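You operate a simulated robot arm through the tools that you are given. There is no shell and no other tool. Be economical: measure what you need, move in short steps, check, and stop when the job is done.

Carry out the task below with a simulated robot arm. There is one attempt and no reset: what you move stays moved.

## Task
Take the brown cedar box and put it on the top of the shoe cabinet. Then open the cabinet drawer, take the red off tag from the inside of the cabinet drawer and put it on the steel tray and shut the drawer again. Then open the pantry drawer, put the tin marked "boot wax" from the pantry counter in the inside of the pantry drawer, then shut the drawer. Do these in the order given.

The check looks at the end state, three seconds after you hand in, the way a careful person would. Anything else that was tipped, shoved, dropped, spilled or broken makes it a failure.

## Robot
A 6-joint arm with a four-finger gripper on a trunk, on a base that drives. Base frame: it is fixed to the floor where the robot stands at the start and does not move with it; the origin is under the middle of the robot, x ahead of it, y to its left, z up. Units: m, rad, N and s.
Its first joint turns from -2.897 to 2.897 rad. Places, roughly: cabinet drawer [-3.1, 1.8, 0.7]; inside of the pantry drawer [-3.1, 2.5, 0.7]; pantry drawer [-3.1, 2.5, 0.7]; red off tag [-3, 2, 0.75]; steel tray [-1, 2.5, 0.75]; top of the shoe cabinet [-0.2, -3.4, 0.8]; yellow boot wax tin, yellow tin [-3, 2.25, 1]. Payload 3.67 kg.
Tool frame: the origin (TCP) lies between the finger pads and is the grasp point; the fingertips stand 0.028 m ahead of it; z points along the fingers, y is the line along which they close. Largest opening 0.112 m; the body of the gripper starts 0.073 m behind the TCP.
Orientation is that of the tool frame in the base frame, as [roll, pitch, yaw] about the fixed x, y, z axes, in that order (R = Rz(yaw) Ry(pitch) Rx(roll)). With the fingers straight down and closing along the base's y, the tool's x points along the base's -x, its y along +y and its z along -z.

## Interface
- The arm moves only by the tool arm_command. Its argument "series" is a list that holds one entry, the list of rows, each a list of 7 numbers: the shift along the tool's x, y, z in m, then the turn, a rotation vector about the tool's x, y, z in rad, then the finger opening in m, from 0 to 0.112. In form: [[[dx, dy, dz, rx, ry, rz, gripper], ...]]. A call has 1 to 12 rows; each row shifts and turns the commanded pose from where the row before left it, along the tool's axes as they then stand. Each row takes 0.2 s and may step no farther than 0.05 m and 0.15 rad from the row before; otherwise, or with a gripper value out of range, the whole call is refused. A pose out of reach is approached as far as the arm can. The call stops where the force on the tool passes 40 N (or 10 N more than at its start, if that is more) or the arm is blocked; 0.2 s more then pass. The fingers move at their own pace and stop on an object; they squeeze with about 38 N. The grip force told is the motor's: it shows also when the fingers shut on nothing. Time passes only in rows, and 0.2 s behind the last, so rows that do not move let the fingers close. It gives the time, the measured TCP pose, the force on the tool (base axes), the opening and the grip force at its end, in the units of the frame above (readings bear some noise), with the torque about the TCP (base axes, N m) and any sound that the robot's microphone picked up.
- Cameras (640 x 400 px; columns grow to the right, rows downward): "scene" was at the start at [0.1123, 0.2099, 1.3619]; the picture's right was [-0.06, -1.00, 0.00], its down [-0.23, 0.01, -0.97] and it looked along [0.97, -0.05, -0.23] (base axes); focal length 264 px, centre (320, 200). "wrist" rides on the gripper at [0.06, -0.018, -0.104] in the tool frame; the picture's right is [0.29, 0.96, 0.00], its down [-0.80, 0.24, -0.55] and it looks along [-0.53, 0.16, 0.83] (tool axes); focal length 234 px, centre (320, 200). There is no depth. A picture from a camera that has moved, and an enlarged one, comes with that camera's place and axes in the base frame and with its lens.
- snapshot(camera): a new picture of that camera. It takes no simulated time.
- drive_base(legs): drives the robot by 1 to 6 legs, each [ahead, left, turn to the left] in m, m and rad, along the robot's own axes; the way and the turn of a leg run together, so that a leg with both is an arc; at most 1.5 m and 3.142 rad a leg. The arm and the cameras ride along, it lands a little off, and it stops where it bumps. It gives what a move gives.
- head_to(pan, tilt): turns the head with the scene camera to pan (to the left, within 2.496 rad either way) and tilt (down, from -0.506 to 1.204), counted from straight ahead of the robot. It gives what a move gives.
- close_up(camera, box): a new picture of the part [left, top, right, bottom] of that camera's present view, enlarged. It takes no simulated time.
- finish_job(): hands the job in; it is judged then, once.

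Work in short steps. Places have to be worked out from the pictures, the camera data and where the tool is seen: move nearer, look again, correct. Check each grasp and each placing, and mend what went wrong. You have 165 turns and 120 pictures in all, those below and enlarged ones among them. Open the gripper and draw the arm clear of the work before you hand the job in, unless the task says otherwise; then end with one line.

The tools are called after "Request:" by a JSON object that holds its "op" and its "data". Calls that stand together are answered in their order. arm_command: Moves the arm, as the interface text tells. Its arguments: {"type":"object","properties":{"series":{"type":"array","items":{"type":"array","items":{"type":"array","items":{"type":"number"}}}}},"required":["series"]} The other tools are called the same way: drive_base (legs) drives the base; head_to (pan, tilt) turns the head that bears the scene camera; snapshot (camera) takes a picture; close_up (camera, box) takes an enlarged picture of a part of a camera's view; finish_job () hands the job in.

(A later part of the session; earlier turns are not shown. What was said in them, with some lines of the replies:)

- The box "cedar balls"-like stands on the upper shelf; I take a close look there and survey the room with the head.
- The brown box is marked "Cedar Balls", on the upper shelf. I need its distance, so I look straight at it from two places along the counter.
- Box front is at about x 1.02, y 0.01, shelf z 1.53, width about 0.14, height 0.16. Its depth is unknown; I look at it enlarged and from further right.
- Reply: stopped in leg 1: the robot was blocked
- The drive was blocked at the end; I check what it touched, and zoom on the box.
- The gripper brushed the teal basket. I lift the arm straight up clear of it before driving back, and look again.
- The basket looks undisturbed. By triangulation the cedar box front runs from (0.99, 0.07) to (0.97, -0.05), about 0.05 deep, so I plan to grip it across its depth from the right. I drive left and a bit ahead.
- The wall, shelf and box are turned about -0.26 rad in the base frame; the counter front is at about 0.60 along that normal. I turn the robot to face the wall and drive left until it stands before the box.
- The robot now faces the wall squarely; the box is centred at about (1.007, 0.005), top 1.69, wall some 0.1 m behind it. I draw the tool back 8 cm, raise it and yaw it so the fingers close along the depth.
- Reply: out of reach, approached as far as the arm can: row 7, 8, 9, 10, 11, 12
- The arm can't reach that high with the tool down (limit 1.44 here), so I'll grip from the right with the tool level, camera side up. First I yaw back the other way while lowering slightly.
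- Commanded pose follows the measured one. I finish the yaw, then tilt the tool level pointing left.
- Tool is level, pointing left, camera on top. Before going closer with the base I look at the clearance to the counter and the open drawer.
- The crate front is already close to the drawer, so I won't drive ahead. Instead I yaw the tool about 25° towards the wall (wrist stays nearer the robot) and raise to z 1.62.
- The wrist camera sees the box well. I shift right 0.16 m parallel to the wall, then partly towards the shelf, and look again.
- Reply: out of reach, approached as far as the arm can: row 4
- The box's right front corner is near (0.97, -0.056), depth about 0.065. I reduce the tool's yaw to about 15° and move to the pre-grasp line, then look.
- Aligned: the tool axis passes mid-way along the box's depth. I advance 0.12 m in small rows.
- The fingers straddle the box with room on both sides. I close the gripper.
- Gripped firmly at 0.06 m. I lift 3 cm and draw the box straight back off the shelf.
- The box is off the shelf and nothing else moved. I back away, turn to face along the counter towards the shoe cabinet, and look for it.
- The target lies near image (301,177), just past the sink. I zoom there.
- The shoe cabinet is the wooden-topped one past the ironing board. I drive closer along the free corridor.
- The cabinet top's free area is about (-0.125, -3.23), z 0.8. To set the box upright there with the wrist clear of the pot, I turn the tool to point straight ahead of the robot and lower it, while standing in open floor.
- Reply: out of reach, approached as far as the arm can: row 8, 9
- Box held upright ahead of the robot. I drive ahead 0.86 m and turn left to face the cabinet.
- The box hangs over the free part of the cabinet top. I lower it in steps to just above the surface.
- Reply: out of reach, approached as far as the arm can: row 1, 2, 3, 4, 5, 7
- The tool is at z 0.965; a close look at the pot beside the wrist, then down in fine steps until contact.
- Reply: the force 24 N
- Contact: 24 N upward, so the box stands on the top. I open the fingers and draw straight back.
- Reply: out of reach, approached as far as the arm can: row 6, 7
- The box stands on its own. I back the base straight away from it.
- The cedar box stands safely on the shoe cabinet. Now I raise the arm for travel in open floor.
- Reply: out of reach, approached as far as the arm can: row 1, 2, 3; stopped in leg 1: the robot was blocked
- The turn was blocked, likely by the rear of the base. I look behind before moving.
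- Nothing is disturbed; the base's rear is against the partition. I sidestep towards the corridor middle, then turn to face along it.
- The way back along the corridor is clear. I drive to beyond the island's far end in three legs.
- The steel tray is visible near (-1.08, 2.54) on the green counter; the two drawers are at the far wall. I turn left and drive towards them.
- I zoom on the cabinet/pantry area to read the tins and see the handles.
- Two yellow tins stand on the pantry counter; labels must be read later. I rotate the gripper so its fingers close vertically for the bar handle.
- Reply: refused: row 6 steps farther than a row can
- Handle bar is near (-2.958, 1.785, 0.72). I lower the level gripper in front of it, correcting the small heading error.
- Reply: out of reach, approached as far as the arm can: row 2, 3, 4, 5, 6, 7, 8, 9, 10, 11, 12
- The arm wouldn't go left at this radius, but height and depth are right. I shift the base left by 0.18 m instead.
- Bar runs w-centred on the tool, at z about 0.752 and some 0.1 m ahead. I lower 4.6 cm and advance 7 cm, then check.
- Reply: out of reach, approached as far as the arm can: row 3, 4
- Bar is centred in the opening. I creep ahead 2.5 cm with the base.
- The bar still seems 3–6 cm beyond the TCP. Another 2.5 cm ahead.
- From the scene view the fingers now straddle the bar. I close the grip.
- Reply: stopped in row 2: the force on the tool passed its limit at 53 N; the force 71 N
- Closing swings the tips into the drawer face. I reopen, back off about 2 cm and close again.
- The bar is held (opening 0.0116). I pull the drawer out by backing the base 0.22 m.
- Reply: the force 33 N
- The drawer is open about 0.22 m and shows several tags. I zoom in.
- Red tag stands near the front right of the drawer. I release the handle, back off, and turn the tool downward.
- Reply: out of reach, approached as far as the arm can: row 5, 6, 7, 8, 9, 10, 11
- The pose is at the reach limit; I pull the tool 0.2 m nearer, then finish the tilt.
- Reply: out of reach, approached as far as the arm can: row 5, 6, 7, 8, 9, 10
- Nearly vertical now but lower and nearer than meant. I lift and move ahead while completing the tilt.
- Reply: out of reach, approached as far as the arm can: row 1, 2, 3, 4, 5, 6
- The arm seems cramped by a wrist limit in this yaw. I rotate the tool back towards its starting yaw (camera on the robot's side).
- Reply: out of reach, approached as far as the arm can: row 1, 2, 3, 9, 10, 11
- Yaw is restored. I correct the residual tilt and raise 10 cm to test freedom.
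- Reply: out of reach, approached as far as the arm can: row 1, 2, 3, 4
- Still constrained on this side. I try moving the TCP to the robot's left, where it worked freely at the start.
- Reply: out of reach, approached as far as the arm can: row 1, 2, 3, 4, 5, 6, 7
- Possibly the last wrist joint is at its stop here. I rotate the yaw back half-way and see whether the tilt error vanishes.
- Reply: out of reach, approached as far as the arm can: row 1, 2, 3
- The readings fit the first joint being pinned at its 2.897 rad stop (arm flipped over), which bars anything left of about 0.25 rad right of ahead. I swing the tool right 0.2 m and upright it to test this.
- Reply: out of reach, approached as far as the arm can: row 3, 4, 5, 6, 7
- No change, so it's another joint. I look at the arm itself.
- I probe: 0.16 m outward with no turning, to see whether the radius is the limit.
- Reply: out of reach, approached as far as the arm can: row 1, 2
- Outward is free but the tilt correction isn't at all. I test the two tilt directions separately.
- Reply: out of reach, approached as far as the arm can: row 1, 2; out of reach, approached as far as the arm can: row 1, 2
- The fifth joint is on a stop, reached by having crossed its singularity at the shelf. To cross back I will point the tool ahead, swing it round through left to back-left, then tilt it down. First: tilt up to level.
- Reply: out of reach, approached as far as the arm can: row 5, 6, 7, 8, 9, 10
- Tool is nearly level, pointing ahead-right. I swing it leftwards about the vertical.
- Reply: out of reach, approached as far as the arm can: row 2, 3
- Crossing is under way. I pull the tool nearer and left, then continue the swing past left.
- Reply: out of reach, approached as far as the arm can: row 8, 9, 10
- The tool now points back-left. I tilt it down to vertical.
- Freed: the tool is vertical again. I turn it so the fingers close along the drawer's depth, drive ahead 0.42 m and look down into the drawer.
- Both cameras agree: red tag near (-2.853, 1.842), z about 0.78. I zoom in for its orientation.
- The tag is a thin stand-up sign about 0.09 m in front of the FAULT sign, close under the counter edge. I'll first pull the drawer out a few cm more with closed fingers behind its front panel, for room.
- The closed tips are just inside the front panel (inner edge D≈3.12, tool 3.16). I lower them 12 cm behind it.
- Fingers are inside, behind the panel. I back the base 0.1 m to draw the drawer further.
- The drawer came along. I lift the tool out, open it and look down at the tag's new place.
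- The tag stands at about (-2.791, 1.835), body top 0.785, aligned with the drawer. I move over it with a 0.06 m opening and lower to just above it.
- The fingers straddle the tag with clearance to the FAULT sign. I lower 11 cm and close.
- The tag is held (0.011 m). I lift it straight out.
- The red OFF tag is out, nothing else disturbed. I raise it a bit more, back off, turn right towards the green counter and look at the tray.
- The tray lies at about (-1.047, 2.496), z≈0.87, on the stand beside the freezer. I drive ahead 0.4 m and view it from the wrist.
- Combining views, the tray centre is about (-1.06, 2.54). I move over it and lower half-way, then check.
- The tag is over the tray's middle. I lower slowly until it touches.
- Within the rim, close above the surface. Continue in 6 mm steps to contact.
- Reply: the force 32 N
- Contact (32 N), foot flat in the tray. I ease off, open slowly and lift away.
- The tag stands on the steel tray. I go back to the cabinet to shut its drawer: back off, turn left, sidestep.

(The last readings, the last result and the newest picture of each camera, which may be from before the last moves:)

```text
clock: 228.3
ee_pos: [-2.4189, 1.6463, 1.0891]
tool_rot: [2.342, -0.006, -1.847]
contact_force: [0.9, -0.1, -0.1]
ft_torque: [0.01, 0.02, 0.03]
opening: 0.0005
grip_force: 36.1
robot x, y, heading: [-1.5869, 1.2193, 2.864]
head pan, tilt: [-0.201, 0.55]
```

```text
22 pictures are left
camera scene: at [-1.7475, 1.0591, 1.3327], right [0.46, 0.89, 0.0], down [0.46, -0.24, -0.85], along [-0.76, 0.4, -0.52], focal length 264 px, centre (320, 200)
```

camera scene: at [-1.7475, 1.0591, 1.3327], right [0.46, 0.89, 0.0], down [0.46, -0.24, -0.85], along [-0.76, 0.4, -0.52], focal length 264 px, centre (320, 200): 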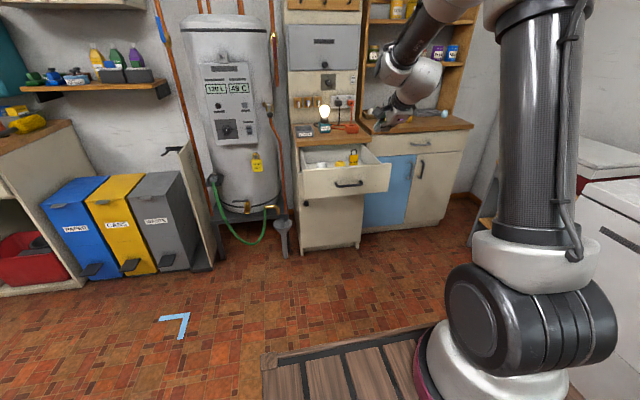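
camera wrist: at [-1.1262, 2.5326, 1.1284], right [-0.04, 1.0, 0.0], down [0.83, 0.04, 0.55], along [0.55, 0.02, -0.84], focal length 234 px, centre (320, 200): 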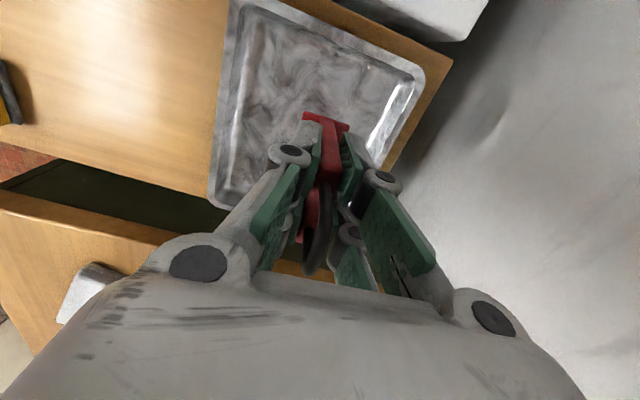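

Tool is in front of the open drawer, closed and tilted forward. I lower it to handle height.

Request:
{"op": "arm_command", "data": {"series": [[[0, -0.034, 0.0331, 0, 0, 0, 0.0], [0, -0.034, 0.0331, 0, 0, 0, 0.0], [0, -0.034, 0.0331, 0, 0, 0, 0.0], [0, -0.034, 0.0331, 0, 0, 0, 0.0], [0, -0.034, 0.0331, 0, 0, 0, 0.0], [0, -0.034, 0.0331, 0, 0, 0, 0.0], [0, -0.034, 0.0331, 0, 0, 0, 0.0]]]}}

Request:
{"op": "drive_base", "data": {"legs": [[0.16, 0.0, 0.015]]}}

Request:
{"op": "close_up", "data": {"camera": "scene", "box": [270, 110, 470, 235]}}

```text
clock: 229.9
ee_pos: [-2.4178, 1.6454, 0.7575]
tool_rot: [2.343, -0.005, -1.851]
contact_force: [-0.3, 0.0, 0.1]
ft_torque: [0.07, -0.04, 0.0]
opening: 0.0
grip_force: 35.6
robot x, y, heading: [-1.5855, 1.2175, 2.861]
head pan, tilt: [-0.201, 0.55]
```

```text
clock: 231.3
ee_pos: [-2.5793, 1.6763, 0.7571]
tool_rot: [2.338, -0.005, -1.835]
contact_force: [-0.2, 0.4, 0.2]
ft_torque: [-0.02, 0.02, 0.02]
opening: 0.0
grip_force: 35.5
robot x, y, heading: [-1.7431, 1.2609, 2.873]
head pan, tilt: [-0.201, 0.55]
```

```text
3.20 times, centred on (370, 172) of scene
camera zoom: at [-1.8992, 1.0999, 1.3327], right [0.45, 0.89, 0.0], down [0.47, -0.23, -0.85], along [-0.76, 0.38, -0.52], focal length 844 px, centre (160, 288)
```

zoom: 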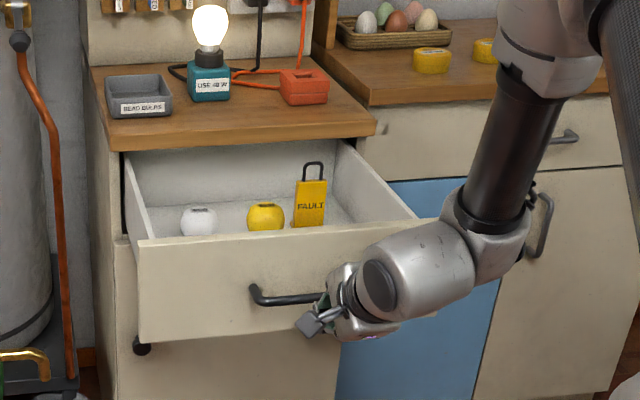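

I push the drawer shut by driving ahead.

Request:
{"op": "drive_base", "data": {"legs": [[0.3, 0.0, 0.005]]}}

Request:
{"op": "snapshot", "data": {"camera": "scene"}}

```text
clock: 233.3
ee_pos: [-2.8659, 1.7457, 0.7574]
tool_rot: [2.34, -0.005, -1.827]
contact_force: [0.0, 0.5, 0.2]
ft_torque: [-0.01, -0.01, -0.02]
opening: 0.0001
grip_force: 35.9
robot x, y, heading: [-2.03, 1.3407, 2.885]
head pan, tilt: [-0.201, 0.55]
```

```text
20 pictures are left
camera scene: at [-2.1826, 1.175, 1.3327], right [0.44, 0.9, 0.0], down [0.47, -0.23, -0.85], along [-0.76, 0.38, -0.52], focal length 264 px, centre (320, 200)
```

scene: 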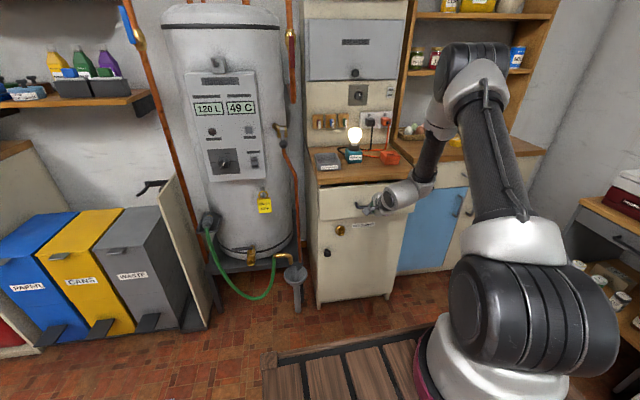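

Almost shut. I push on in small steps until it meets resistance.

Request:
{"op": "drive_base", "data": {"legs": [[0.05, 0.0, 0.0]]}}

Request:
{"op": "close_up", "data": {"camera": "scene", "box": [290, 140, 450, 240]}}

```text
clock: 234.4
ee_pos: [-2.9084, 1.7557, 0.753]
tool_rot: [2.354, -0.008, -1.827]
contact_force: [0.2, 0.2, -0.9]
ft_torque: [-0.02, -0.04, -0.06]
opening: 0.0003
grip_force: 35.8
robot x, y, heading: [-2.0756, 1.3477, 2.882]
head pan, tilt: [-0.201, 0.55]
stopped in leg 1: the force on the tool passed its limit at 45 N (the readings are from after the stop); the commanded pose is now the measured one
```

```text
4.00 times, centred on (370, 190) of scene
camera zoom: at [-2.2307, 1.1878, 1.3327], right [0.44, 0.9, 0.0], down [0.47, -0.23, -0.85], along [-0.76, 0.38, -0.52], focal length 1055 px, centre (120, 240)
```

zoom: 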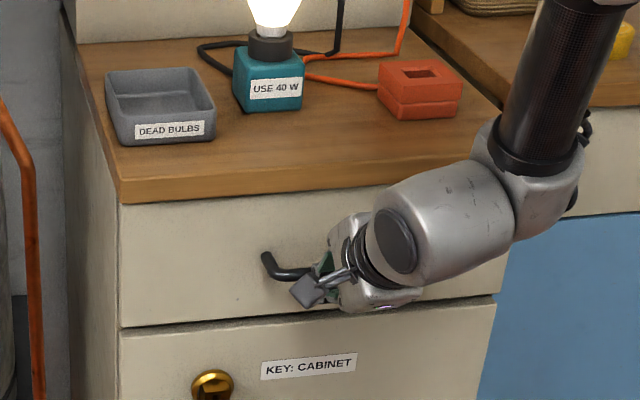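

The drawer is firmly shut. Next the pantry drawer (handle near (-2.86, 2.35), z≈0.78): I back off, sidestep right, and level the tool.

Request:
{"op": "drive_base", "data": {"legs": [[-0.25, 0.0, 0.0], [0.0, -0.45, 0.0]]}}

Request:
{"op": "arm_command", "data": {"series": [[[-0.015, 0, 0, -0.128, 0, 0, 0.1], [-0.015, 0, 0, -0.128, 0, 0, 0.112], [-0.015, 0, 0, -0.128, 0, 0, 0.112], [-0.015, 0, 0, -0.128, 0, 0, 0.112], [-0.015, 0, 0, -0.128, 0, 0, 0.112], [-0.015, 0, 0, -0.128, 0, 0, 0.112]]]}}

Request:
{"op": "head_to", "data": {"pan": -0.35, "tilt": 0.5}}

Request:
{"op": "snapshot", "data": {"camera": "scene"}}

Request:
{"op": "snapshot", "data": {"camera": "wrist"}}

```text
clock: 238.5
ee_pos: [-2.5529, 2.131, 0.7519]
tool_rot: [2.354, -0.006, -1.834]
contact_force: [0.2, 0.7, -0.4]
ft_torque: [-0.04, 0.02, 0.01]
opening: 0.0
grip_force: 36.0
robot x, y, heading: [-1.7241, 1.7167, 2.874]
head pan, tilt: [-0.201, 0.55]
```

```text
clock: 239.9
ee_pos: [-2.5312, 2.2186, 0.7539]
tool_rot: [1.585, -0.007, -1.833]
contact_force: [0.4, -0.5, -0.8]
ft_torque: [0.0, -0.03, -0.01]
opening: 0.112
grip_force: 0.1
robot x, y, heading: [-1.7192, 1.7167, 2.876]
head pan, tilt: [-0.201, 0.55]
```

```text
clock: 240.6
ee_pos: [-2.5315, 2.2195, 0.7546]
tool_rot: [1.589, -0.006, -1.834]
contact_force: [0.5, 0.7, 0.8]
ft_torque: [0.0, -0.01, 0.0]
opening: 0.112
grip_force: 0.1
robot x, y, heading: [-1.7208, 1.7191, 2.877]
head pan, tilt: [-0.351, 0.499]
```

```text
18 pictures are left
camera scene: at [-1.8731, 1.5687, 1.3373], right [0.58, 0.82, 0.0], down [0.39, -0.28, -0.88], along [-0.72, 0.51, -0.48], focal length 264 px, centre (320, 200)
```

scene: 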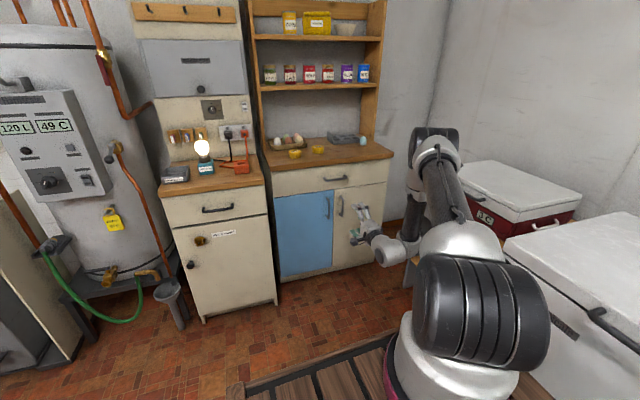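

```text
17 pictures are left
camera wrist: at [-2.4457, 2.133, 0.7368], right [-0.09, -0.27, 0.96], down [0.74, 0.63, 0.24], along [-0.67, 0.73, 0.14], focal length 234 px, centre (320, 200)
```

wrist: 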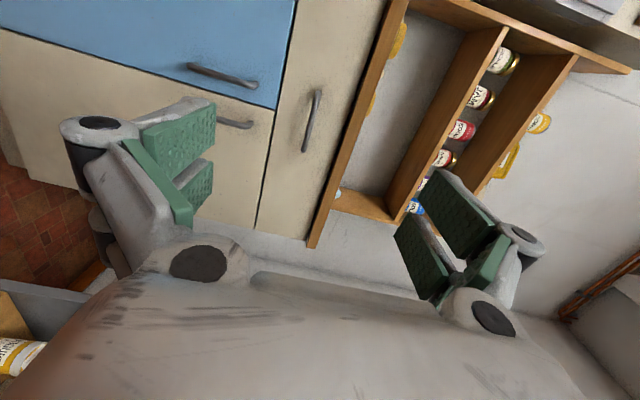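

Handle estimated at (-2.865, 2.368, 0.76). I shift 5.5 cm right and drive 0.24 m ahead, then check through the wrist camera.

Request:
{"op": "arm_command", "data": {"series": [[[-0.028, 0.003, 0, 0, 0, 0, 0.112], [-0.028, 0.003, 0, 0, 0, 0, 0.112]]]}}

Request:
{"op": "drive_base", "data": {"legs": [[0.24, 0.0, 0.003]]}}

Request:
{"op": "snapshot", "data": {"camera": "wrist"}}

```text
clock: 241.2
ee_pos: [-2.5155, 2.2703, 0.7569]
tool_rot: [1.588, -0.008, -1.832]
contact_force: [-0.1, 0.3, 0.4]
ft_torque: [0.01, 0.04, 0.0]
opening: 0.1121
grip_force: 0.1
robot x, y, heading: [-1.7204, 1.7177, 2.877]
head pan, tilt: [-0.351, 0.499]
```

```text
clock: 243.0
ee_pos: [-2.7524, 2.3348, 0.7576]
tool_rot: [1.589, -0.007, -1.833]
contact_force: [0.3, -0.2, -0.7]
ft_torque: [-0.03, -0.03, -0.02]
opening: 0.1121
grip_force: 0.0
robot x, y, heading: [-1.9606, 1.78, 2.876]
head pan, tilt: [-0.351, 0.499]
```

```text
16 pictures are left
camera wrist: at [-2.6669, 2.2487, 0.7405], right [-0.09, -0.27, 0.96], down [0.74, 0.63, 0.24], along [-0.67, 0.73, 0.14], focal length 234 px, centre (320, 200)
```

wrist: 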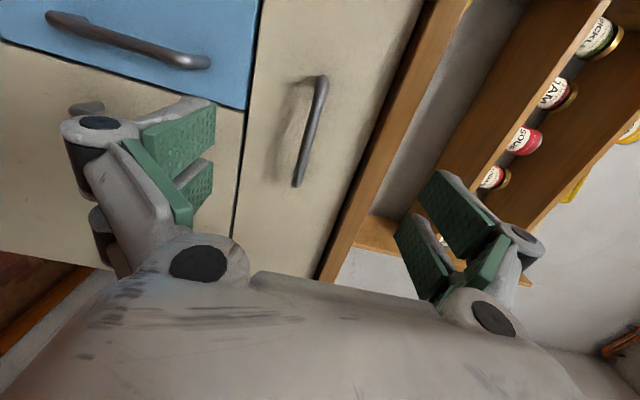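

Bar is laterally centred; I lower 1 cm, advance 5 cm, and look.

Request:
{"op": "arm_command", "data": {"series": [[[0, -0.01, 0, 0, 0, 0, 0.112]]]}}

Request:
{"op": "drive_base", "data": {"legs": [[0.05, 0.0, 0.0]]}}

Request:
{"op": "snapshot", "data": {"camera": "wrist"}}

```text
clock: 243.4
ee_pos: [-2.7519, 2.3328, 0.749]
tool_rot: [1.587, -0.006, -1.831]
contact_force: [0.3, 0.5, 0.5]
ft_torque: [-0.01, 0.01, 0.0]
opening: 0.1118
grip_force: 0.0
robot x, y, heading: [-1.9549, 1.7834, 2.872]
head pan, tilt: [-0.351, 0.499]
```

```text
clock: 244.3
ee_pos: [-2.7999, 2.3488, 0.7482]
tool_rot: [1.589, -0.009, -1.832]
contact_force: [-0.6, 0.3, -0.3]
ft_torque: [0.0, 0.0, 0.02]
opening: 0.1119
grip_force: 0.0
robot x, y, heading: [-2.0059, 1.7917, 2.88]
head pan, tilt: [-0.351, 0.499]
```

```text
15 pictures are left
camera wrist: at [-2.7161, 2.2622, 0.7309], right [-0.09, -0.27, 0.96], down [0.74, 0.63, 0.24], along [-0.67, 0.73, 0.14], focal length 234 px, centre (320, 200)
```

wrist: 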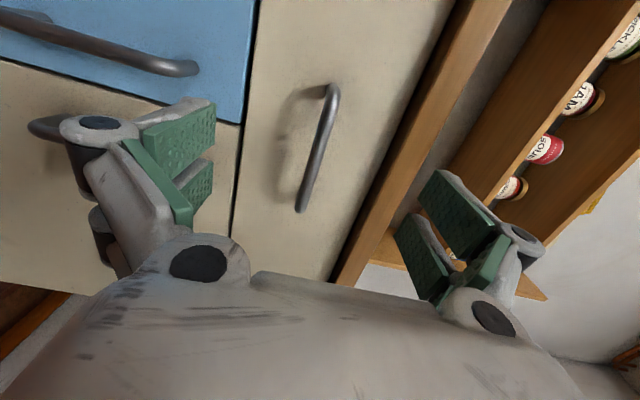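

By comparison with the other handle's apparent length, the bar is at D≈3.39, 7 cm beyond the TCP. I advance 6 cm and close.

Request:
{"op": "drive_base", "data": {"legs": [[0.06, 0.0, 0.0]]}}

Request:
{"op": "arm_command", "data": {"series": [[[0, 0, 0, 0, 0, 0, 0.08], [0, 0, 0, 0, 0, 0, 0.05], [0, 0, 0, 0, 0, 0, 0.02], [0, 0, 0, 0, 0, 0, 0.0], [0, 0, 0, 0, 0, 0, 0.0], [0, 0, 0, 0, 0, 0, 0.0]]]}}

```text
clock: 245.3
ee_pos: [-2.8597, 2.3642, 0.7479]
tool_rot: [1.588, -0.007, -1.831]
contact_force: [1.0, 0.6, 0.1]
ft_torque: [-0.02, -0.01, 0.02]
opening: 0.1124
grip_force: 0.0
robot x, y, heading: [-2.0676, 1.8099, 2.876]
head pan, tilt: [-0.351, 0.499]
```

```text
clock: 246.7
ee_pos: [-2.8613, 2.3635, 0.7491]
tool_rot: [1.587, -0.008, -1.833]
contact_force: [-0.3, -0.6, -0.3]
ft_torque: [0.02, 0.0, -0.02]
opening: 0.0
grip_force: 35.7
robot x, y, heading: [-2.068, 1.8071, 2.877]
head pan, tilt: [-0.351, 0.499]
```

Closed on nothing. I look to see where the bar is relative to the fingers.

Request:
{"op": "snapshot", "data": {"camera": "wrist"}}

```text
14 pictures are left
camera wrist: at [-2.7756, 2.2777, 0.7309], right [-0.09, -0.27, 0.96], down [0.74, 0.63, 0.24], along [-0.67, 0.73, 0.14], focal length 234 px, centre (320, 200)
```

wrist: 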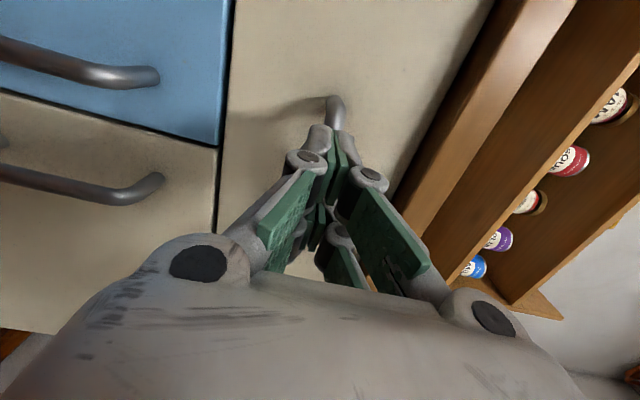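

The bar is right behind the closed tips. I open, advance 4.5 cm and close again.

Request:
{"op": "arm_command", "data": {"series": [[[0, 0, -0.01, 0, 0, 0, 0.06], [0, 0, 0, 0, 0, 0, 0.1], [0, 0, 0, 0, 0, 0, 0.1]]]}}

Request:
{"op": "drive_base", "data": {"legs": [[0.05, 0.0, 0.0]]}}

Request:
{"op": "arm_command", "data": {"series": [[[0, 0, 0, 0, 0, 0, 0.08], [0, 0, 0, 0, 0, 0, 0.05], [0, 0, 0, 0, 0, 0, 0.02], [0, 0, 0, 0, 0, 0, 0.0], [0, 0, 0, 0, 0, 0, 0.0], [0, 0, 0, 0, 0, 0, 0.0]]]}}

```text
clock: 247.5
ee_pos: [-2.8512, 2.3603, 0.7483]
tool_rot: [1.587, -0.006, -1.832]
contact_force: [-0.6, 0.2, -0.5]
ft_torque: [0.03, 0.0, 0.01]
opening: 0.0998
grip_force: 0.1
robot x, y, heading: [-2.0624, 1.8081, 2.876]
head pan, tilt: [-0.351, 0.499]
```

```text
clock: 248.4
ee_pos: [-2.8998, 2.3725, 0.7479]
tool_rot: [1.588, -0.007, -1.832]
contact_force: [-0.1, 0.7, 0.5]
ft_torque: [0.01, 0.05, 0.03]
opening: 0.1002
grip_force: 0.1
robot x, y, heading: [-2.116, 1.8257, 2.88]
head pan, tilt: [-0.351, 0.499]
```

```text
clock: 249.8
ee_pos: [-2.9, 2.373, 0.7496]
tool_rot: [1.584, -0.005, -1.831]
contact_force: [-2.1, 2.0, 16.8]
ft_torque: [-0.05, 1.02, -0.17]
opening: 0.0121
grip_force: 44.9
robot x, y, heading: [-2.1172, 1.8262, 2.875]
head pan, tilt: [-0.351, 0.499]
```

The bar is gripped (0.0121). I pull the pantry drawer open by 0.25 m.

Request:
{"op": "drive_base", "data": {"legs": [[-0.25, 0.0, 0.0]]}}

Request:
{"op": "arm_command", "data": {"series": [[[0, 0, 0, 0, 0, 0, 0.05], [0, 0, 0, 0, 0, 0, 0.1], [0, 0, 0, 0, 0, 0, 0.112], [0, 0, 0, 0, 0, 0, 0.112]]]}}

Request:
{"op": "snapshot", "data": {"camera": "scene"}}

```text
clock: 251.1
ee_pos: [-2.7866, 2.3389, 0.7491]
tool_rot: [1.585, -0.003, -1.823]
contact_force: [-0.8, -3.0, 0.9]
ft_torque: [0.48, 0.02, -0.65]
opening: 0.012
grip_force: 45.4
robot x, y, heading: [-1.9966, 1.7925, 2.88]
head pan, tilt: [-0.351, 0.499]
stopped in leg 1: the force on the tool passed its limit at 42 N (the readings are from after the stop); the commanded pose is now the measured one
```

```text
clock: 252.1
ee_pos: [-2.786, 2.3391, 0.7486]
tool_rot: [1.584, -0.006, -1.822]
contact_force: [-0.3, -0.1, -0.1]
ft_torque: [0.0, -0.02, -0.01]
opening: 0.1117
grip_force: 0.1
robot x, y, heading: [-1.9997, 1.7889, 2.875]
head pan, tilt: [-0.351, 0.499]
```

```text
13 pictures are left
camera scene: at [-2.1501, 1.6433, 1.3373], right [0.58, 0.82, 0.0], down [0.39, -0.28, -0.88], along [-0.72, 0.51, -0.48], focal length 264 px, centre (320, 200)
```

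scene: 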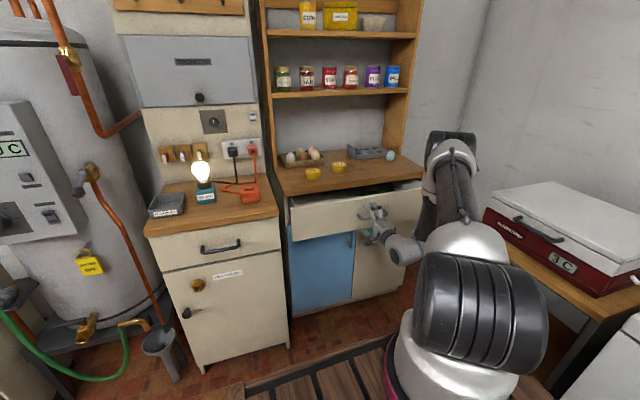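

It stopped at about 0.115 m with 42 N. I regrip and try to pull further, gently, with the arm.

Request:
{"op": "arm_command", "data": {"series": [[[0, 0, 0, 0, 0, 0, 0.05], [0, 0, 0, 0, 0, 0, 0.0], [0, 0, 0, 0, 0, 0, 0.0], [0, 0, 0, 0, 0, 0, 0.0], [0, 0, -0.01, 0, 0, 0, 0.0], [0, 0, -0.01, 0, 0, 0, 0.0], [0, 0, -0.01, 0, 0, 0, 0.0], [0, 0, -0.01, 0, 0, 0, 0.0], [0, 0, -0.01, 0, 0, 0, 0.0], [0, 0, -0.01, 0, 0, 0, 0.0]]]}}

```text
clock: 254.3
ee_pos: [-2.7283, 2.3195, 0.7495]
tool_rot: [1.586, -0.007, -1.821]
contact_force: [-9.7, -24.8, -1.3]
ft_torque: [0.71, -0.23, 0.01]
opening: 0.0117
grip_force: 44.9
robot x, y, heading: [-1.9964, 1.7961, 2.88]
head pan, tilt: [-0.351, 0.499]
```

The drawer follows (now ~0.175 m), with a sideways load. I ease left slightly and pull 7 cm more.

Request:
{"op": "arm_command", "data": {"series": [[[0.004, 0, 0, 0, 0, 0, 0.0], [0.0015, 0, -0.012, 0, 0, 0, 0.0], [0.0015, 0, -0.012, 0, 0, 0, 0.0], [0.0015, 0, -0.012, 0, 0, 0, 0.0], [0.0015, 0, -0.012, 0, 0, 0, 0.0], [0.0015, 0, -0.012, 0, 0, 0, 0.0], [0.0015, 0, -0.012, 0, 0, 0, 0.0]]]}}

```text
clock: 255.6
ee_pos: [-2.6823, 2.305, 0.7495]
tool_rot: [1.59, -0.005, -1.837]
contact_force: [0.8, 3.8, -10.3]
ft_torque: [0.86, -0.25, -0.58]
opening: 0.0117
grip_force: 44.8
robot x, y, heading: [-1.9979, 1.7952, 2.881]
head pan, tilt: [-0.351, 0.499]
stopped in row 6: the force on the tool passed its limit at 42 N (the readings are from after the stop); the commanded pose is now the measured one
```

The drawer is open about 0.23 m. I release, back off, raise and turn the tool down; meanwhile a close look at the tins' labels.

Request:
{"op": "arm_command", "data": {"series": [[[0, 0, 0, 0, 0, 0, 0.05], [0, 0, 0, 0, 0, 0, 0.112], [0, 0, 0, 0, 0, 0, 0.112]]]}}

Request:
{"op": "drive_base", "data": {"legs": [[-0.2, 0.0, 0.0]]}}

Request:
{"op": "arm_command", "data": {"series": [[[0, 0.045, 0, 0.0, 0, 0, 0.112], [0, 0.045, 0, 0, 0, 0, 0.112], [0, 0.045, 0, 0, 0, 0, 0.112], [0, 0.045, 0, 0, 0, 0, 0.112], [0, 0.045, 0, 0, 0, 0, 0.112], [0, 0.045, 0, 0, 0, 0, 0.112], [0, 0.045, 0, 0, 0, 0, 0.112]]]}}

Request:
{"op": "arm_command", "data": {"series": [[[0, 0, 0, 0.143, 0, 0, 0.112], [0, 0, 0, 0.143, 0, 0, 0.112], [0, 0, 0, 0.143, 0, 0, 0.112], [0, 0, 0, 0.143, 0, 0, 0.112], [0, 0, 0, 0.143, 0, 0, 0.112], [0, 0, 0, 0.143, 0, 0, 0.112], [0, 0, 0, 0.143, 0, 0, 0.112], [0, 0, 0, 0.143, 0, 0, 0.112], [0, 0, 0, 0.143, 0, 0, 0.112], [0, 0, 0, 0.143, 0, 0, 0.112], [0, 0, 0, 0.13, 0, 0, 0.112]]]}}

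Request:
{"op": "close_up", "data": {"camera": "scene", "box": [290, 120, 390, 182]}}

```text
clock: 256.4
ee_pos: [-2.6824, 2.3052, 0.7508]
tool_rot: [1.589, -0.003, -1.832]
contact_force: [-0.6, -0.5, 0.0]
ft_torque: [0.02, -0.01, -0.01]
opening: 0.1119
grip_force: 0.1
robot x, y, heading: [-2.0015, 1.7942, 2.879]
head pan, tilt: [-0.351, 0.499]
```

```text
clock: 258.0
ee_pos: [-2.4838, 2.2512, 0.7498]
tool_rot: [1.585, -0.004, -1.831]
contact_force: [-0.4, 0.0, 0.3]
ft_torque: [-0.01, 0.01, 0.0]
opening: 0.1119
grip_force: 0.0
robot x, y, heading: [-1.7995, 1.7386, 2.878]
head pan, tilt: [-0.351, 0.499]
```

```text
clock: 259.6
ee_pos: [-2.4906, 2.256, 1.0683]
tool_rot: [1.588, -0.006, -1.831]
contact_force: [-0.1, 0.8, -0.5]
ft_torque: [0.02, 0.03, 0.03]
opening: 0.112
grip_force: 0.1
robot x, y, heading: [-1.8015, 1.7402, 2.875]
head pan, tilt: [-0.351, 0.499]
```

```text
clock: 262.0
ee_pos: [-2.4896, 2.2538, 1.0654]
tool_rot: [-3.136, -0.004, -1.832]
contact_force: [0.9, -0.5, 1.5]
ft_torque: [-0.01, 0.03, -0.01]
opening: 0.1123
grip_force: 0.0
robot x, y, heading: [-1.8022, 1.7376, 2.881]
head pan, tilt: [-0.351, 0.499]
```

```text
6.40 times, centred on (340, 151) of scene
camera zoom: at [-1.9512, 1.5899, 1.3373], right [0.58, 0.82, 0.0], down [0.39, -0.28, -0.88], along [-0.72, 0.51, -0.48], focal length 1688 px, centre (192, 514)
```

zoom: 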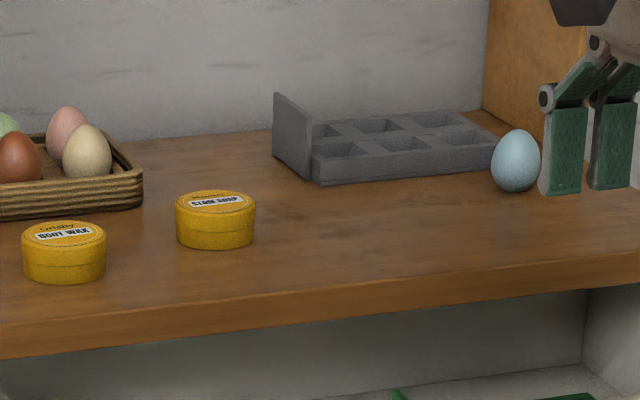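

The left tin reads "BOOT WAX"; it is at about (-3.058, 2.248), centre z 0.874, diameter 0.068. I move above it: arm left and ahead, then base ahead.

Request:
{"op": "arm_command", "data": {"series": [[[0.039, 0.025, 0, 0, 0, 0, 0.112], [0.039, 0.025, 0, 0, 0, 0, 0.112], [0.039, 0.025, 0, 0, 0, 0, 0.112], [0.039, 0.025, 0, 0, 0, 0, 0.112]]]}}

Request:
{"op": "drive_base", "data": {"legs": [[0.42, 0.0, 0.0]]}}

Request:
{"op": "snapshot", "data": {"camera": "wrist"}}

```text
clock: 263.0
ee_pos: [-2.6262, 2.1301, 1.0658]
tool_rot: [-3.137, -0.005, -1.834]
contact_force: [1.4, 0.8, 1.2]
ft_torque: [-0.02, 0.04, -0.01]
opening: 0.1121
grip_force: 0.1
robot x, y, heading: [-1.8012, 1.7418, 2.881]
head pan, tilt: [-0.351, 0.499]
```

```text
clock: 265.5
ee_pos: [-3.0288, 2.2389, 1.0672]
tool_rot: [-3.139, -0.004, -1.833]
contact_force: [-0.5, 0.8, -0.3]
ft_torque: [0.02, -0.03, 0.01]
opening: 0.1121
grip_force: 0.1
robot x, y, heading: [-2.208, 1.8501, 2.88]
head pan, tilt: [-0.351, 0.499]
```

```text
11 pictures are left
camera wrist: at [-3.0281, 2.1758, 1.1695], right [-1.0, -0.03, 0.0], down [-0.03, 0.83, 0.55], along [-0.01, 0.55, -0.84], focal length 234 px, centre (320, 200)
```

wrist: 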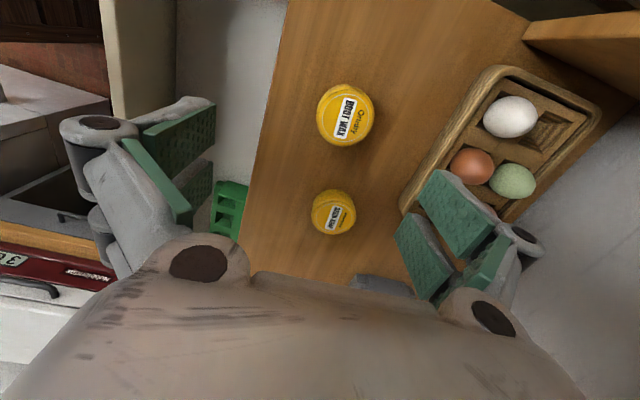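

The tin's place is confirmed at (-3.058, 2.243). I centre on it, lower to grip height and close.

Request:
{"op": "arm_command", "data": {"series": [[[0.004, 0.029, 0, 0, 0, 0, 0.1], [0, 0, 0.045, 0, 0, 0, 0.1], [0, 0, 0.045, 0, 0, 0, 0.1], [0, 0, 0.045, 0, 0, 0, 0.1], [0, 0, 0.03, 0, 0, 0, 0.1], [0, 0, 0.022, 0, 0, 0, 0.1], [0, 0, 0, 0, 0, 0, 0.1], [0, 0, 0, 0, 0, 0, 0.08], [0, 0, 0, 0, 0, 0, 0.06], [0, 0, 0, 0, 0, 0, 0.04], [0, 0, 0, 0, 0, 0, 0.04], [0, 0, 0, 0, 0, 0, 0.04]]]}}

Request:
{"op": "snapshot", "data": {"camera": "wrist"}}

```text
clock: 267.5
ee_pos: [-3.0584, 2.2408, 0.8839]
tool_rot: [3.14, 0.0, -1.831]
contact_force: [6.4, -3.4, 15.7]
ft_torque: [0.01, -0.43, -0.12]
opening: 0.0663
grip_force: 5.9
robot x, y, heading: [-2.2042, 1.8491, 2.88]
head pan, tilt: [-0.351, 0.499]
stopped in row 9: the force on the tool passed its limit at 54 N (the readings are from after the stop); the commanded pose is now the measured one
```

```text
10 pictures are left
camera wrist: at [-3.0573, 2.1791, 0.9872], right [-1.0, -0.03, 0.0], down [-0.03, 0.83, 0.55], along [-0.02, 0.55, -0.83], focal length 234 px, centre (320, 200)
```

wrist: 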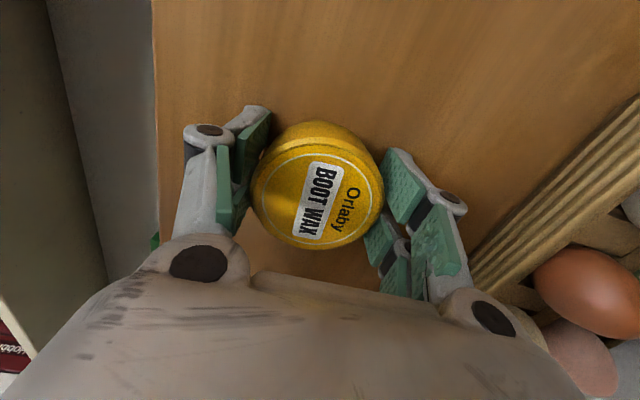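

The tips pressed on the counter while closing. I raise 8 mm and finish closing.

Request:
{"op": "arm_command", "data": {"series": [[[0, 0, -0.008, 0, 0, 0, 0.075], [0, 0, 0, 0, 0, 0, 0.06], [0, 0, 0, 0, 0, 0, 0.04], [0, 0, 0, 0, 0, 0, 0.04], [0, 0, 0, 0, 0, 0, 0.04]]]}}

```text
clock: 268.7
ee_pos: [-3.0605, 2.2426, 0.8898]
tool_rot: [3.142, -0.001, -1.831]
contact_force: [-0.4, -0.5, 0.1]
ft_torque: [0.0, 0.0, 0.01]
opening: 0.0658
grip_force: 37.9
robot x, y, heading: [-2.2081, 1.8506, 2.88]
head pan, tilt: [-0.351, 0.499]
```

Tin held (0.066). I lift it and back the base 0.23 m to bring it over the drawer, then look.

Request:
{"op": "arm_command", "data": {"series": [[[0, 0, -0.03, 0, 0, 0, 0.04], [0, 0, -0.045, 0, 0, 0, 0.04], [0, 0, -0.045, 0, 0, 0, 0.04], [0, 0, -0.03, 0, 0, 0, 0.04]]]}}

Request:
{"op": "drive_base", "data": {"legs": [[-0.23, 0.0, 0.0]]}}

Request:
{"op": "snapshot", "data": {"camera": "wrist"}}

```text
clock: 269.7
ee_pos: [-3.0578, 2.2442, 1.0408]
tool_rot: [-3.14, -0.002, -1.83]
contact_force: [0.1, -0.1, -0.9]
ft_torque: [-0.04, -0.02, -0.03]
opening: 0.0655
grip_force: 38.1
robot x, y, heading: [-2.2071, 1.8482, 2.878]
head pan, tilt: [-0.351, 0.499]
```

```text
clock: 271.4
ee_pos: [-2.8386, 2.1809, 1.0409]
tool_rot: [-3.141, -0.004, -1.828]
contact_force: [-1.4, 0.1, -1.2]
ft_torque: [0.02, 0.01, 0.04]
opening: 0.0656
grip_force: 37.8
robot x, y, heading: [-1.9833, 1.7909, 2.881]
head pan, tilt: [-0.351, 0.499]
```

```text
9 pictures are left
camera wrist: at [-2.8362, 2.1172, 1.1432], right [-1.0, -0.04, 0.0], down [-0.03, 0.83, 0.55], along [-0.02, 0.55, -0.83], focal length 234 px, centre (320, 200)
```

wrist: 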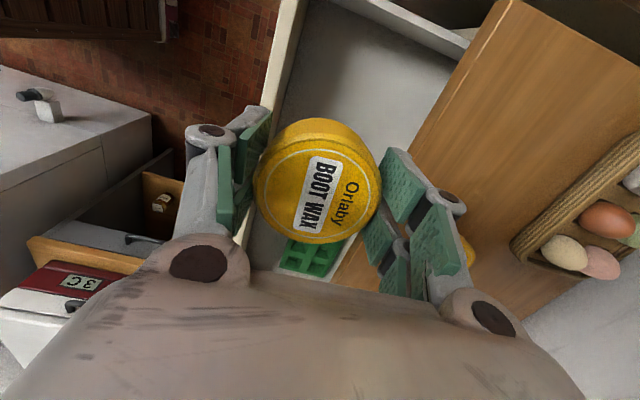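

Free gap between panel (D≈3.26) and counter edge (3.44); I shift 4 cm ahead to its middle and lower, ending with fine steps to contact.

Request:
{"op": "arm_command", "data": {"series": [[[-0.01, 0.04, 0, 0, 0, 0, 0.04], [0, 0, 0.045, 0, 0, 0, 0.04], [0, 0, 0.045, 0, 0, 0, 0.04], [0, 0, 0.045, 0, 0, 0, 0.04], [0, 0, 0.045, 0, 0, 0, 0.04], [0, 0, 0.04, 0, 0, 0, 0.04], [0, 0, 0.03, 0, 0, 0, 0.04]]]}}

Request:
{"op": "snapshot", "data": {"camera": "wrist"}}

```text
clock: 273.0
ee_pos: [-2.8737, 2.1977, 0.7908]
tool_rot: [3.139, -0.001, -1.827]
contact_force: [0.1, -0.7, -0.2]
ft_torque: [0.0, -0.02, 0.03]
opening: 0.0653
grip_force: 38.0
robot x, y, heading: [-1.9808, 1.791, 2.88]
head pan, tilt: [-0.351, 0.499]
```

```text
8 pictures are left
camera wrist: at [-2.8712, 2.1357, 0.8928], right [-1.0, -0.04, 0.0], down [-0.03, 0.83, 0.55], along [-0.02, 0.55, -0.83], focal length 234 px, centre (320, 200)
```

wrist: 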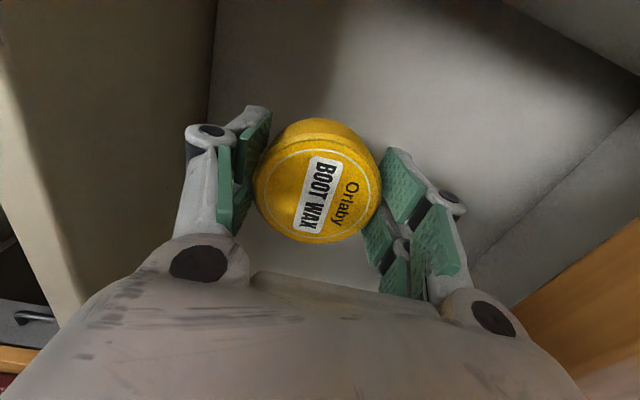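

Well clear inside the drawer. I lower in small steps to the floor.

Request:
{"op": "arm_command", "data": {"series": [[[0, 0, 0.015, 0, 0, 0, 0.04], [0, 0, 0.01, 0, 0, 0, 0.04], [0, 0, 0.008, 0, 0, 0, 0.04], [0, 0, 0.008, 0, 0, 0, 0.04], [0, 0, 0.008, 0, 0, 0, 0.04]]]}}

```text
clock: 274.2
ee_pos: [-2.8741, 2.1983, 0.7418]
tool_rot: [-3.14, -0.001, -1.827]
contact_force: [-0.7, -0.5, -1.0]
ft_torque: [-0.01, 0.01, -0.02]
opening: 0.0655
grip_force: 38.6
robot x, y, heading: [-1.9809, 1.7904, 2.887]
head pan, tilt: [-0.351, 0.499]
```

Request:
{"op": "arm_command", "data": {"series": [[[0, 0, 0.006, 0, 0, 0, 0.04], [0, 0, 0.006, 0, 0, 0, 0.04], [0, 0, 0.006, 0, 0, 0, 0.04], [0, 0, 0.006, 0, 0, 0, 0.04], [0, 0, 0.006, 0, 0, 0, 0.04]]]}}

```text
clock: 275.5
ee_pos: [-2.8767, 2.1998, 0.7184]
tool_rot: [3.134, -0.001, -1.824]
contact_force: [-1.1, -1.1, 11.6]
ft_torque: [-0.1, -0.45, -0.07]
opening: 0.0655
grip_force: 38.4
robot x, y, heading: [-1.9843, 1.7898, 2.883]
head pan, tilt: [-0.351, 0.499]
stopped in row 5: the force on the tool passed its limit at 43 N (the readings are from after the stop); the commanded pose is now the measured one
```

On the drawer floor. I ease up 2 mm, open moderately and lift out.

Request:
{"op": "arm_command", "data": {"series": [[[0, 0, -0.002, 0, 0, 0, 0.06], [0, 0, 0, 0, 0, 0, 0.075], [0, 0, 0, 0, 0, 0, 0.088], [0, 0, 0, 0, 0, 0, 0.088], [0, 0, -0.03, 0, 0, 0, 0.088], [0, 0, -0.045, 0, 0, 0, 0.088], [0, 0, -0.045, 0, 0, 0, 0.088], [0, 0, -0.045, 0, 0, 0, 0.088], [0, 0, -0.045, 0, 0, 0, 0.088], [0, 0, -0.045, 0, 0, 0, 0.088]]]}}

Request:
{"op": "snapshot", "data": {"camera": "wrist"}}

```text
clock: 277.7
ee_pos: [-2.8757, 2.2003, 0.9712]
tool_rot: [3.14, -0.001, -1.827]
contact_force: [-0.5, -0.8, -1.2]
ft_torque: [0.0, -0.04, 0.02]
opening: 0.0882
grip_force: 0.1
robot x, y, heading: [-1.9852, 1.7892, 2.879]
head pan, tilt: [-0.351, 0.499]
```

```text
7 pictures are left
camera wrist: at [-2.8725, 2.1375, 1.0741], right [-1.0, -0.04, 0.0], down [-0.03, 0.83, 0.55], along [-0.02, 0.55, -0.83], focal length 234 px, centre (320, 200)
```

wrist: 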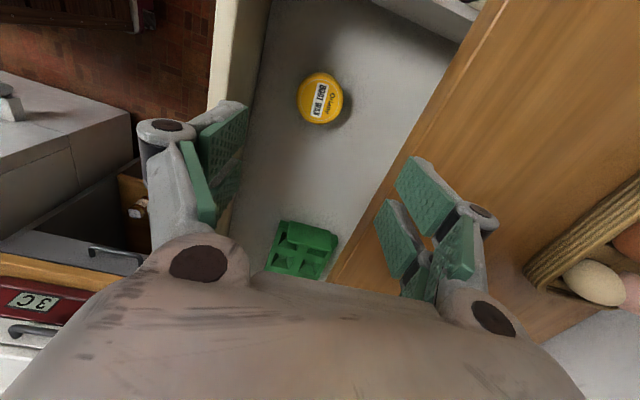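

The boot wax tin sits in the drawer. I draw the arm in, back the base away, shift right to the handle line, close and tilt the tool to push.

Request:
{"op": "arm_command", "data": {"series": [[[0, 0, -0.04, 0, 0, 0, 0.0], [0, -0.04, -0.02, 0, 0, 0, 0.0], [0, -0.04, 0, 0, 0, 0, 0.0], [-0.03, -0.02, 0, 0, 0, 0, 0.0]]]}}

Request:
{"op": "drive_base", "data": {"legs": [[-0.4, 0.0, 0.0], [0.0, -0.13, 0.0]]}}

Request:
{"op": "arm_command", "data": {"series": [[[0, 0, 0, -0.134, 0, 0, 0.0], [0, 0, 0, -0.134, 0, 0, 0.0], [0, 0, 0, -0.134, 0, 0, 0.0], [0, 0, 0, -0.134, 0, 0, 0.0], [0, 0, 0, -0.134, 0, 0, 0.0], [0, 0, 0, -0.134, 0, 0, 0.0]]]}}

```text
clock: 278.7
ee_pos: [-2.7725, 2.2019, 1.0308]
tool_rot: [3.136, -0.002, -1.826]
contact_force: [-0.5, -0.1, 0.2]
ft_torque: [0.04, -0.05, 0.05]
opening: 0.0
grip_force: 35.3
robot x, y, heading: [-1.981, 1.7897, 2.889]
head pan, tilt: [-0.351, 0.499]
```

```text
clock: 282.1
ee_pos: [-2.3616, 2.2261, 1.0308]
tool_rot: [3.137, -0.003, -1.823]
contact_force: [-0.1, 1.0, 0.7]
ft_torque: [-0.03, -0.03, -0.02]
opening: 0.0
grip_force: 35.3
robot x, y, heading: [-1.5699, 1.8171, 2.88]
head pan, tilt: [-0.351, 0.499]
```

```text
clock: 283.5
ee_pos: [-2.3608, 2.2292, 1.0306]
tool_rot: [2.332, -0.001, -1.825]
contact_force: [0.2, -0.5, 0.0]
ft_torque: [0.06, 0.0, -0.06]
opening: 0.0
grip_force: 35.4
robot x, y, heading: [-1.5733, 1.812, 2.883]
head pan, tilt: [-0.351, 0.499]
```

I lower to handle height and drive ahead to push.

Request:
{"op": "arm_command", "data": {"series": [[[0, -0.0328, 0.0318, 0, 0, 0, 0.0], [0, -0.0328, 0.0318, 0, 0, 0, 0.0], [0, -0.0328, 0.0318, 0, 0, 0, 0.0], [0, -0.0328, 0.0318, 0, 0, 0, 0.0], [0, -0.0328, 0.0318, 0, 0, 0, 0.0], [0, -0.0328, 0.0318, 0, 0, 0, 0.0]]]}}

Request:
{"op": "drive_base", "data": {"legs": [[0.27, 0.0, 0.0]]}}

Request:
{"op": "snapshot", "data": {"camera": "scene"}}

```text
clock: 284.9
ee_pos: [-2.3635, 2.2276, 0.7583]
tool_rot: [2.333, 0.002, -1.824]
contact_force: [0.3, 0.1, 1.2]
ft_torque: [-0.01, -0.01, -0.01]
opening: 0.0
grip_force: 35.2
robot x, y, heading: [-1.5757, 1.8195, 2.88]
head pan, tilt: [-0.351, 0.499]
```

```text
clock: 286.8
ee_pos: [-2.6284, 2.2909, 0.7576]
tool_rot: [2.334, -0.002, -1.819]
contact_force: [-0.1, 0.5, 0.6]
ft_torque: [-0.04, 0.01, 0.01]
opening: 0.0001
grip_force: 35.6
robot x, y, heading: [-1.8351, 1.8814, 2.892]
head pan, tilt: [-0.351, 0.499]
```

```text
6 pictures are left
camera scene: at [-1.9841, 1.7312, 1.3373], right [0.57, 0.82, 0.0], down [0.39, -0.27, -0.88], along [-0.72, 0.5, -0.48], focal length 264 px, centre (320, 200)
```

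scene: 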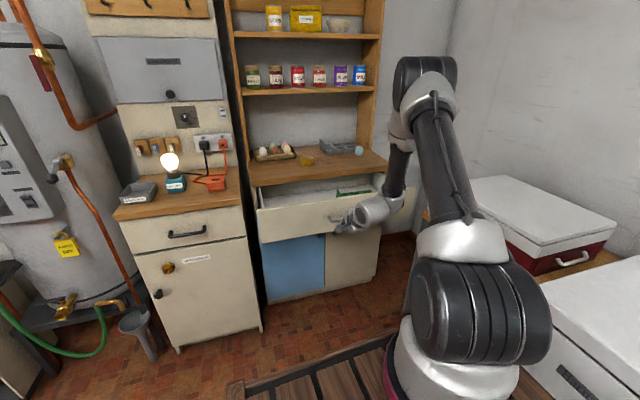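

In front of the handle; I push on 0.22 m, then finish in small steps.

Request:
{"op": "drive_base", "data": {"legs": [[0.22, 0.0, -0.01]]}}

Request:
{"op": "drive_base", "data": {"legs": [[0.06, 0.0, 0.0]]}}

```text
clock: 288.5
ee_pos: [-2.8382, 2.3536, 0.759]
tool_rot: [2.334, -0.002, -1.826]
contact_force: [0.1, -0.2, -0.6]
ft_torque: [0.02, -0.01, 0.0]
opening: 0.0001
grip_force: 35.5
robot x, y, heading: [-2.0483, 1.9378, 2.88]
head pan, tilt: [-0.351, 0.499]
```

```text
clock: 289.4
ee_pos: [-2.8727, 2.3601, 0.7549]
tool_rot: [2.346, -0.004, -1.826]
contact_force: [2.5, 0.0, -0.9]
ft_torque: [0.0, -0.06, -0.07]
opening: 0.0001
grip_force: 35.7
robot x, y, heading: [-2.0911, 1.9512, 2.883]
head pan, tilt: [-0.351, 0.499]
stopped in leg 1: the force on the tool passed its limit at 82 N (the readings are from after the stop); the commanded pose is now the measured one
```

Firm stop at the same relative place as the first drawer: it is shut. I back away, open and raise the arm, and check.

Request:
{"op": "drive_base", "data": {"legs": [[-0.4, 0.0, 0.0]]}}

Request:
{"op": "arm_command", "data": {"series": [[[0, 0.03, -0.03, 0.1, 0, 0, 0.05], [0, 0.03, -0.03, 0.1, 0, 0, 0.1], [0, 0.03, -0.03, 0.1, 0, 0, 0.112], [0, 0.03, -0.03, 0.1, 0, 0, 0.112], [0, 0.03, -0.03, 0.1, 0, 0, 0.112]]]}}

Request:
{"op": "snapshot", "data": {"camera": "scene"}}

```text
clock: 291.9
ee_pos: [-2.4933, 2.2592, 0.7553]
tool_rot: [2.345, -0.004, -1.826]
contact_force: [0.4, -0.1, -0.5]
ft_torque: [0.0, -0.02, 0.02]
opening: 0.0
grip_force: 36.0
robot x, y, heading: [-1.7047, 1.849, 2.881]
head pan, tilt: [-0.351, 0.499]
```

```text
clock: 293.1
ee_pos: [-2.5273, 2.271, 0.9461]
tool_rot: [2.847, -0.002, -1.823]
contact_force: [0.2, 1.0, 0.1]
ft_torque: [-0.01, -0.02, 0.0]
opening: 0.1121
grip_force: 0.0
out of reach, approached as far as the arm can: row 2, 3
robot x, y, heading: [-1.7045, 1.8484, 2.883]
head pan, tilt: [-0.351, 0.499]
```

```text
5 pictures are left
camera scene: at [-1.8561, 1.6973, 1.3373], right [0.57, 0.82, 0.0], down [0.39, -0.27, -0.88], along [-0.72, 0.5, -0.48], focal length 264 px, centre (320, 200)
```

scene: 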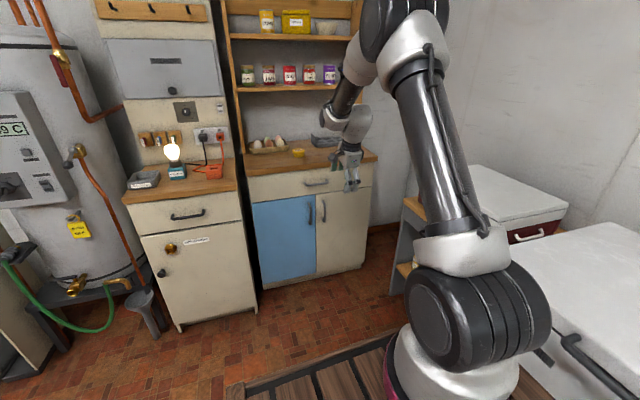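

Both drawers look shut; one zoom to verify.

Request:
{"op": "close_up", "data": {"camera": "scene", "box": [110, 130, 390, 270]}}

```text
2.29 times, centred on (250, 200) of scene
camera zoom: at [-1.8561, 1.6973, 1.3373], right [0.57, 0.82, 0.0], down [0.39, -0.27, -0.88], along [-0.72, 0.5, -0.48], focal length 603 px, centre (480, 200)
```

zoom: 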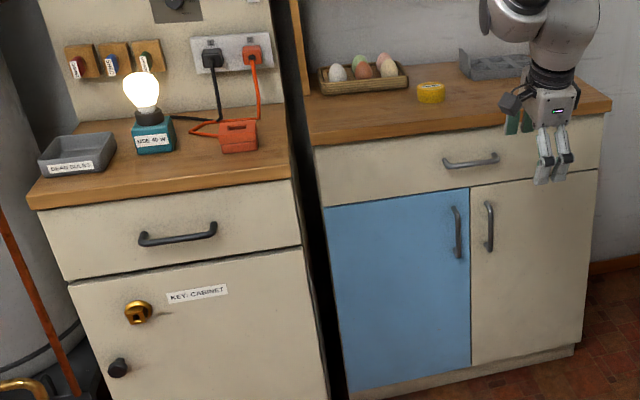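

Both drawers are flush and everything else stands as it did; the gripper is open and clear. I hand the job in.

Request:
{"op": "finish_job", "data": {}}

```text
The job is handed in.
```

I handed the job in with all three parts done in the order given. The cedar box stands on the shoe cabinet. The red OFF tag is on the steel tray with the cabinet drawer shut. The boot wax tin is in the pantry drawer, also shut. While driving, the gripper bumped the teal basket lightly, and the base later touched something behind it, probably the partition. Pictures afterwards showed nothing tipped or obviously moved.
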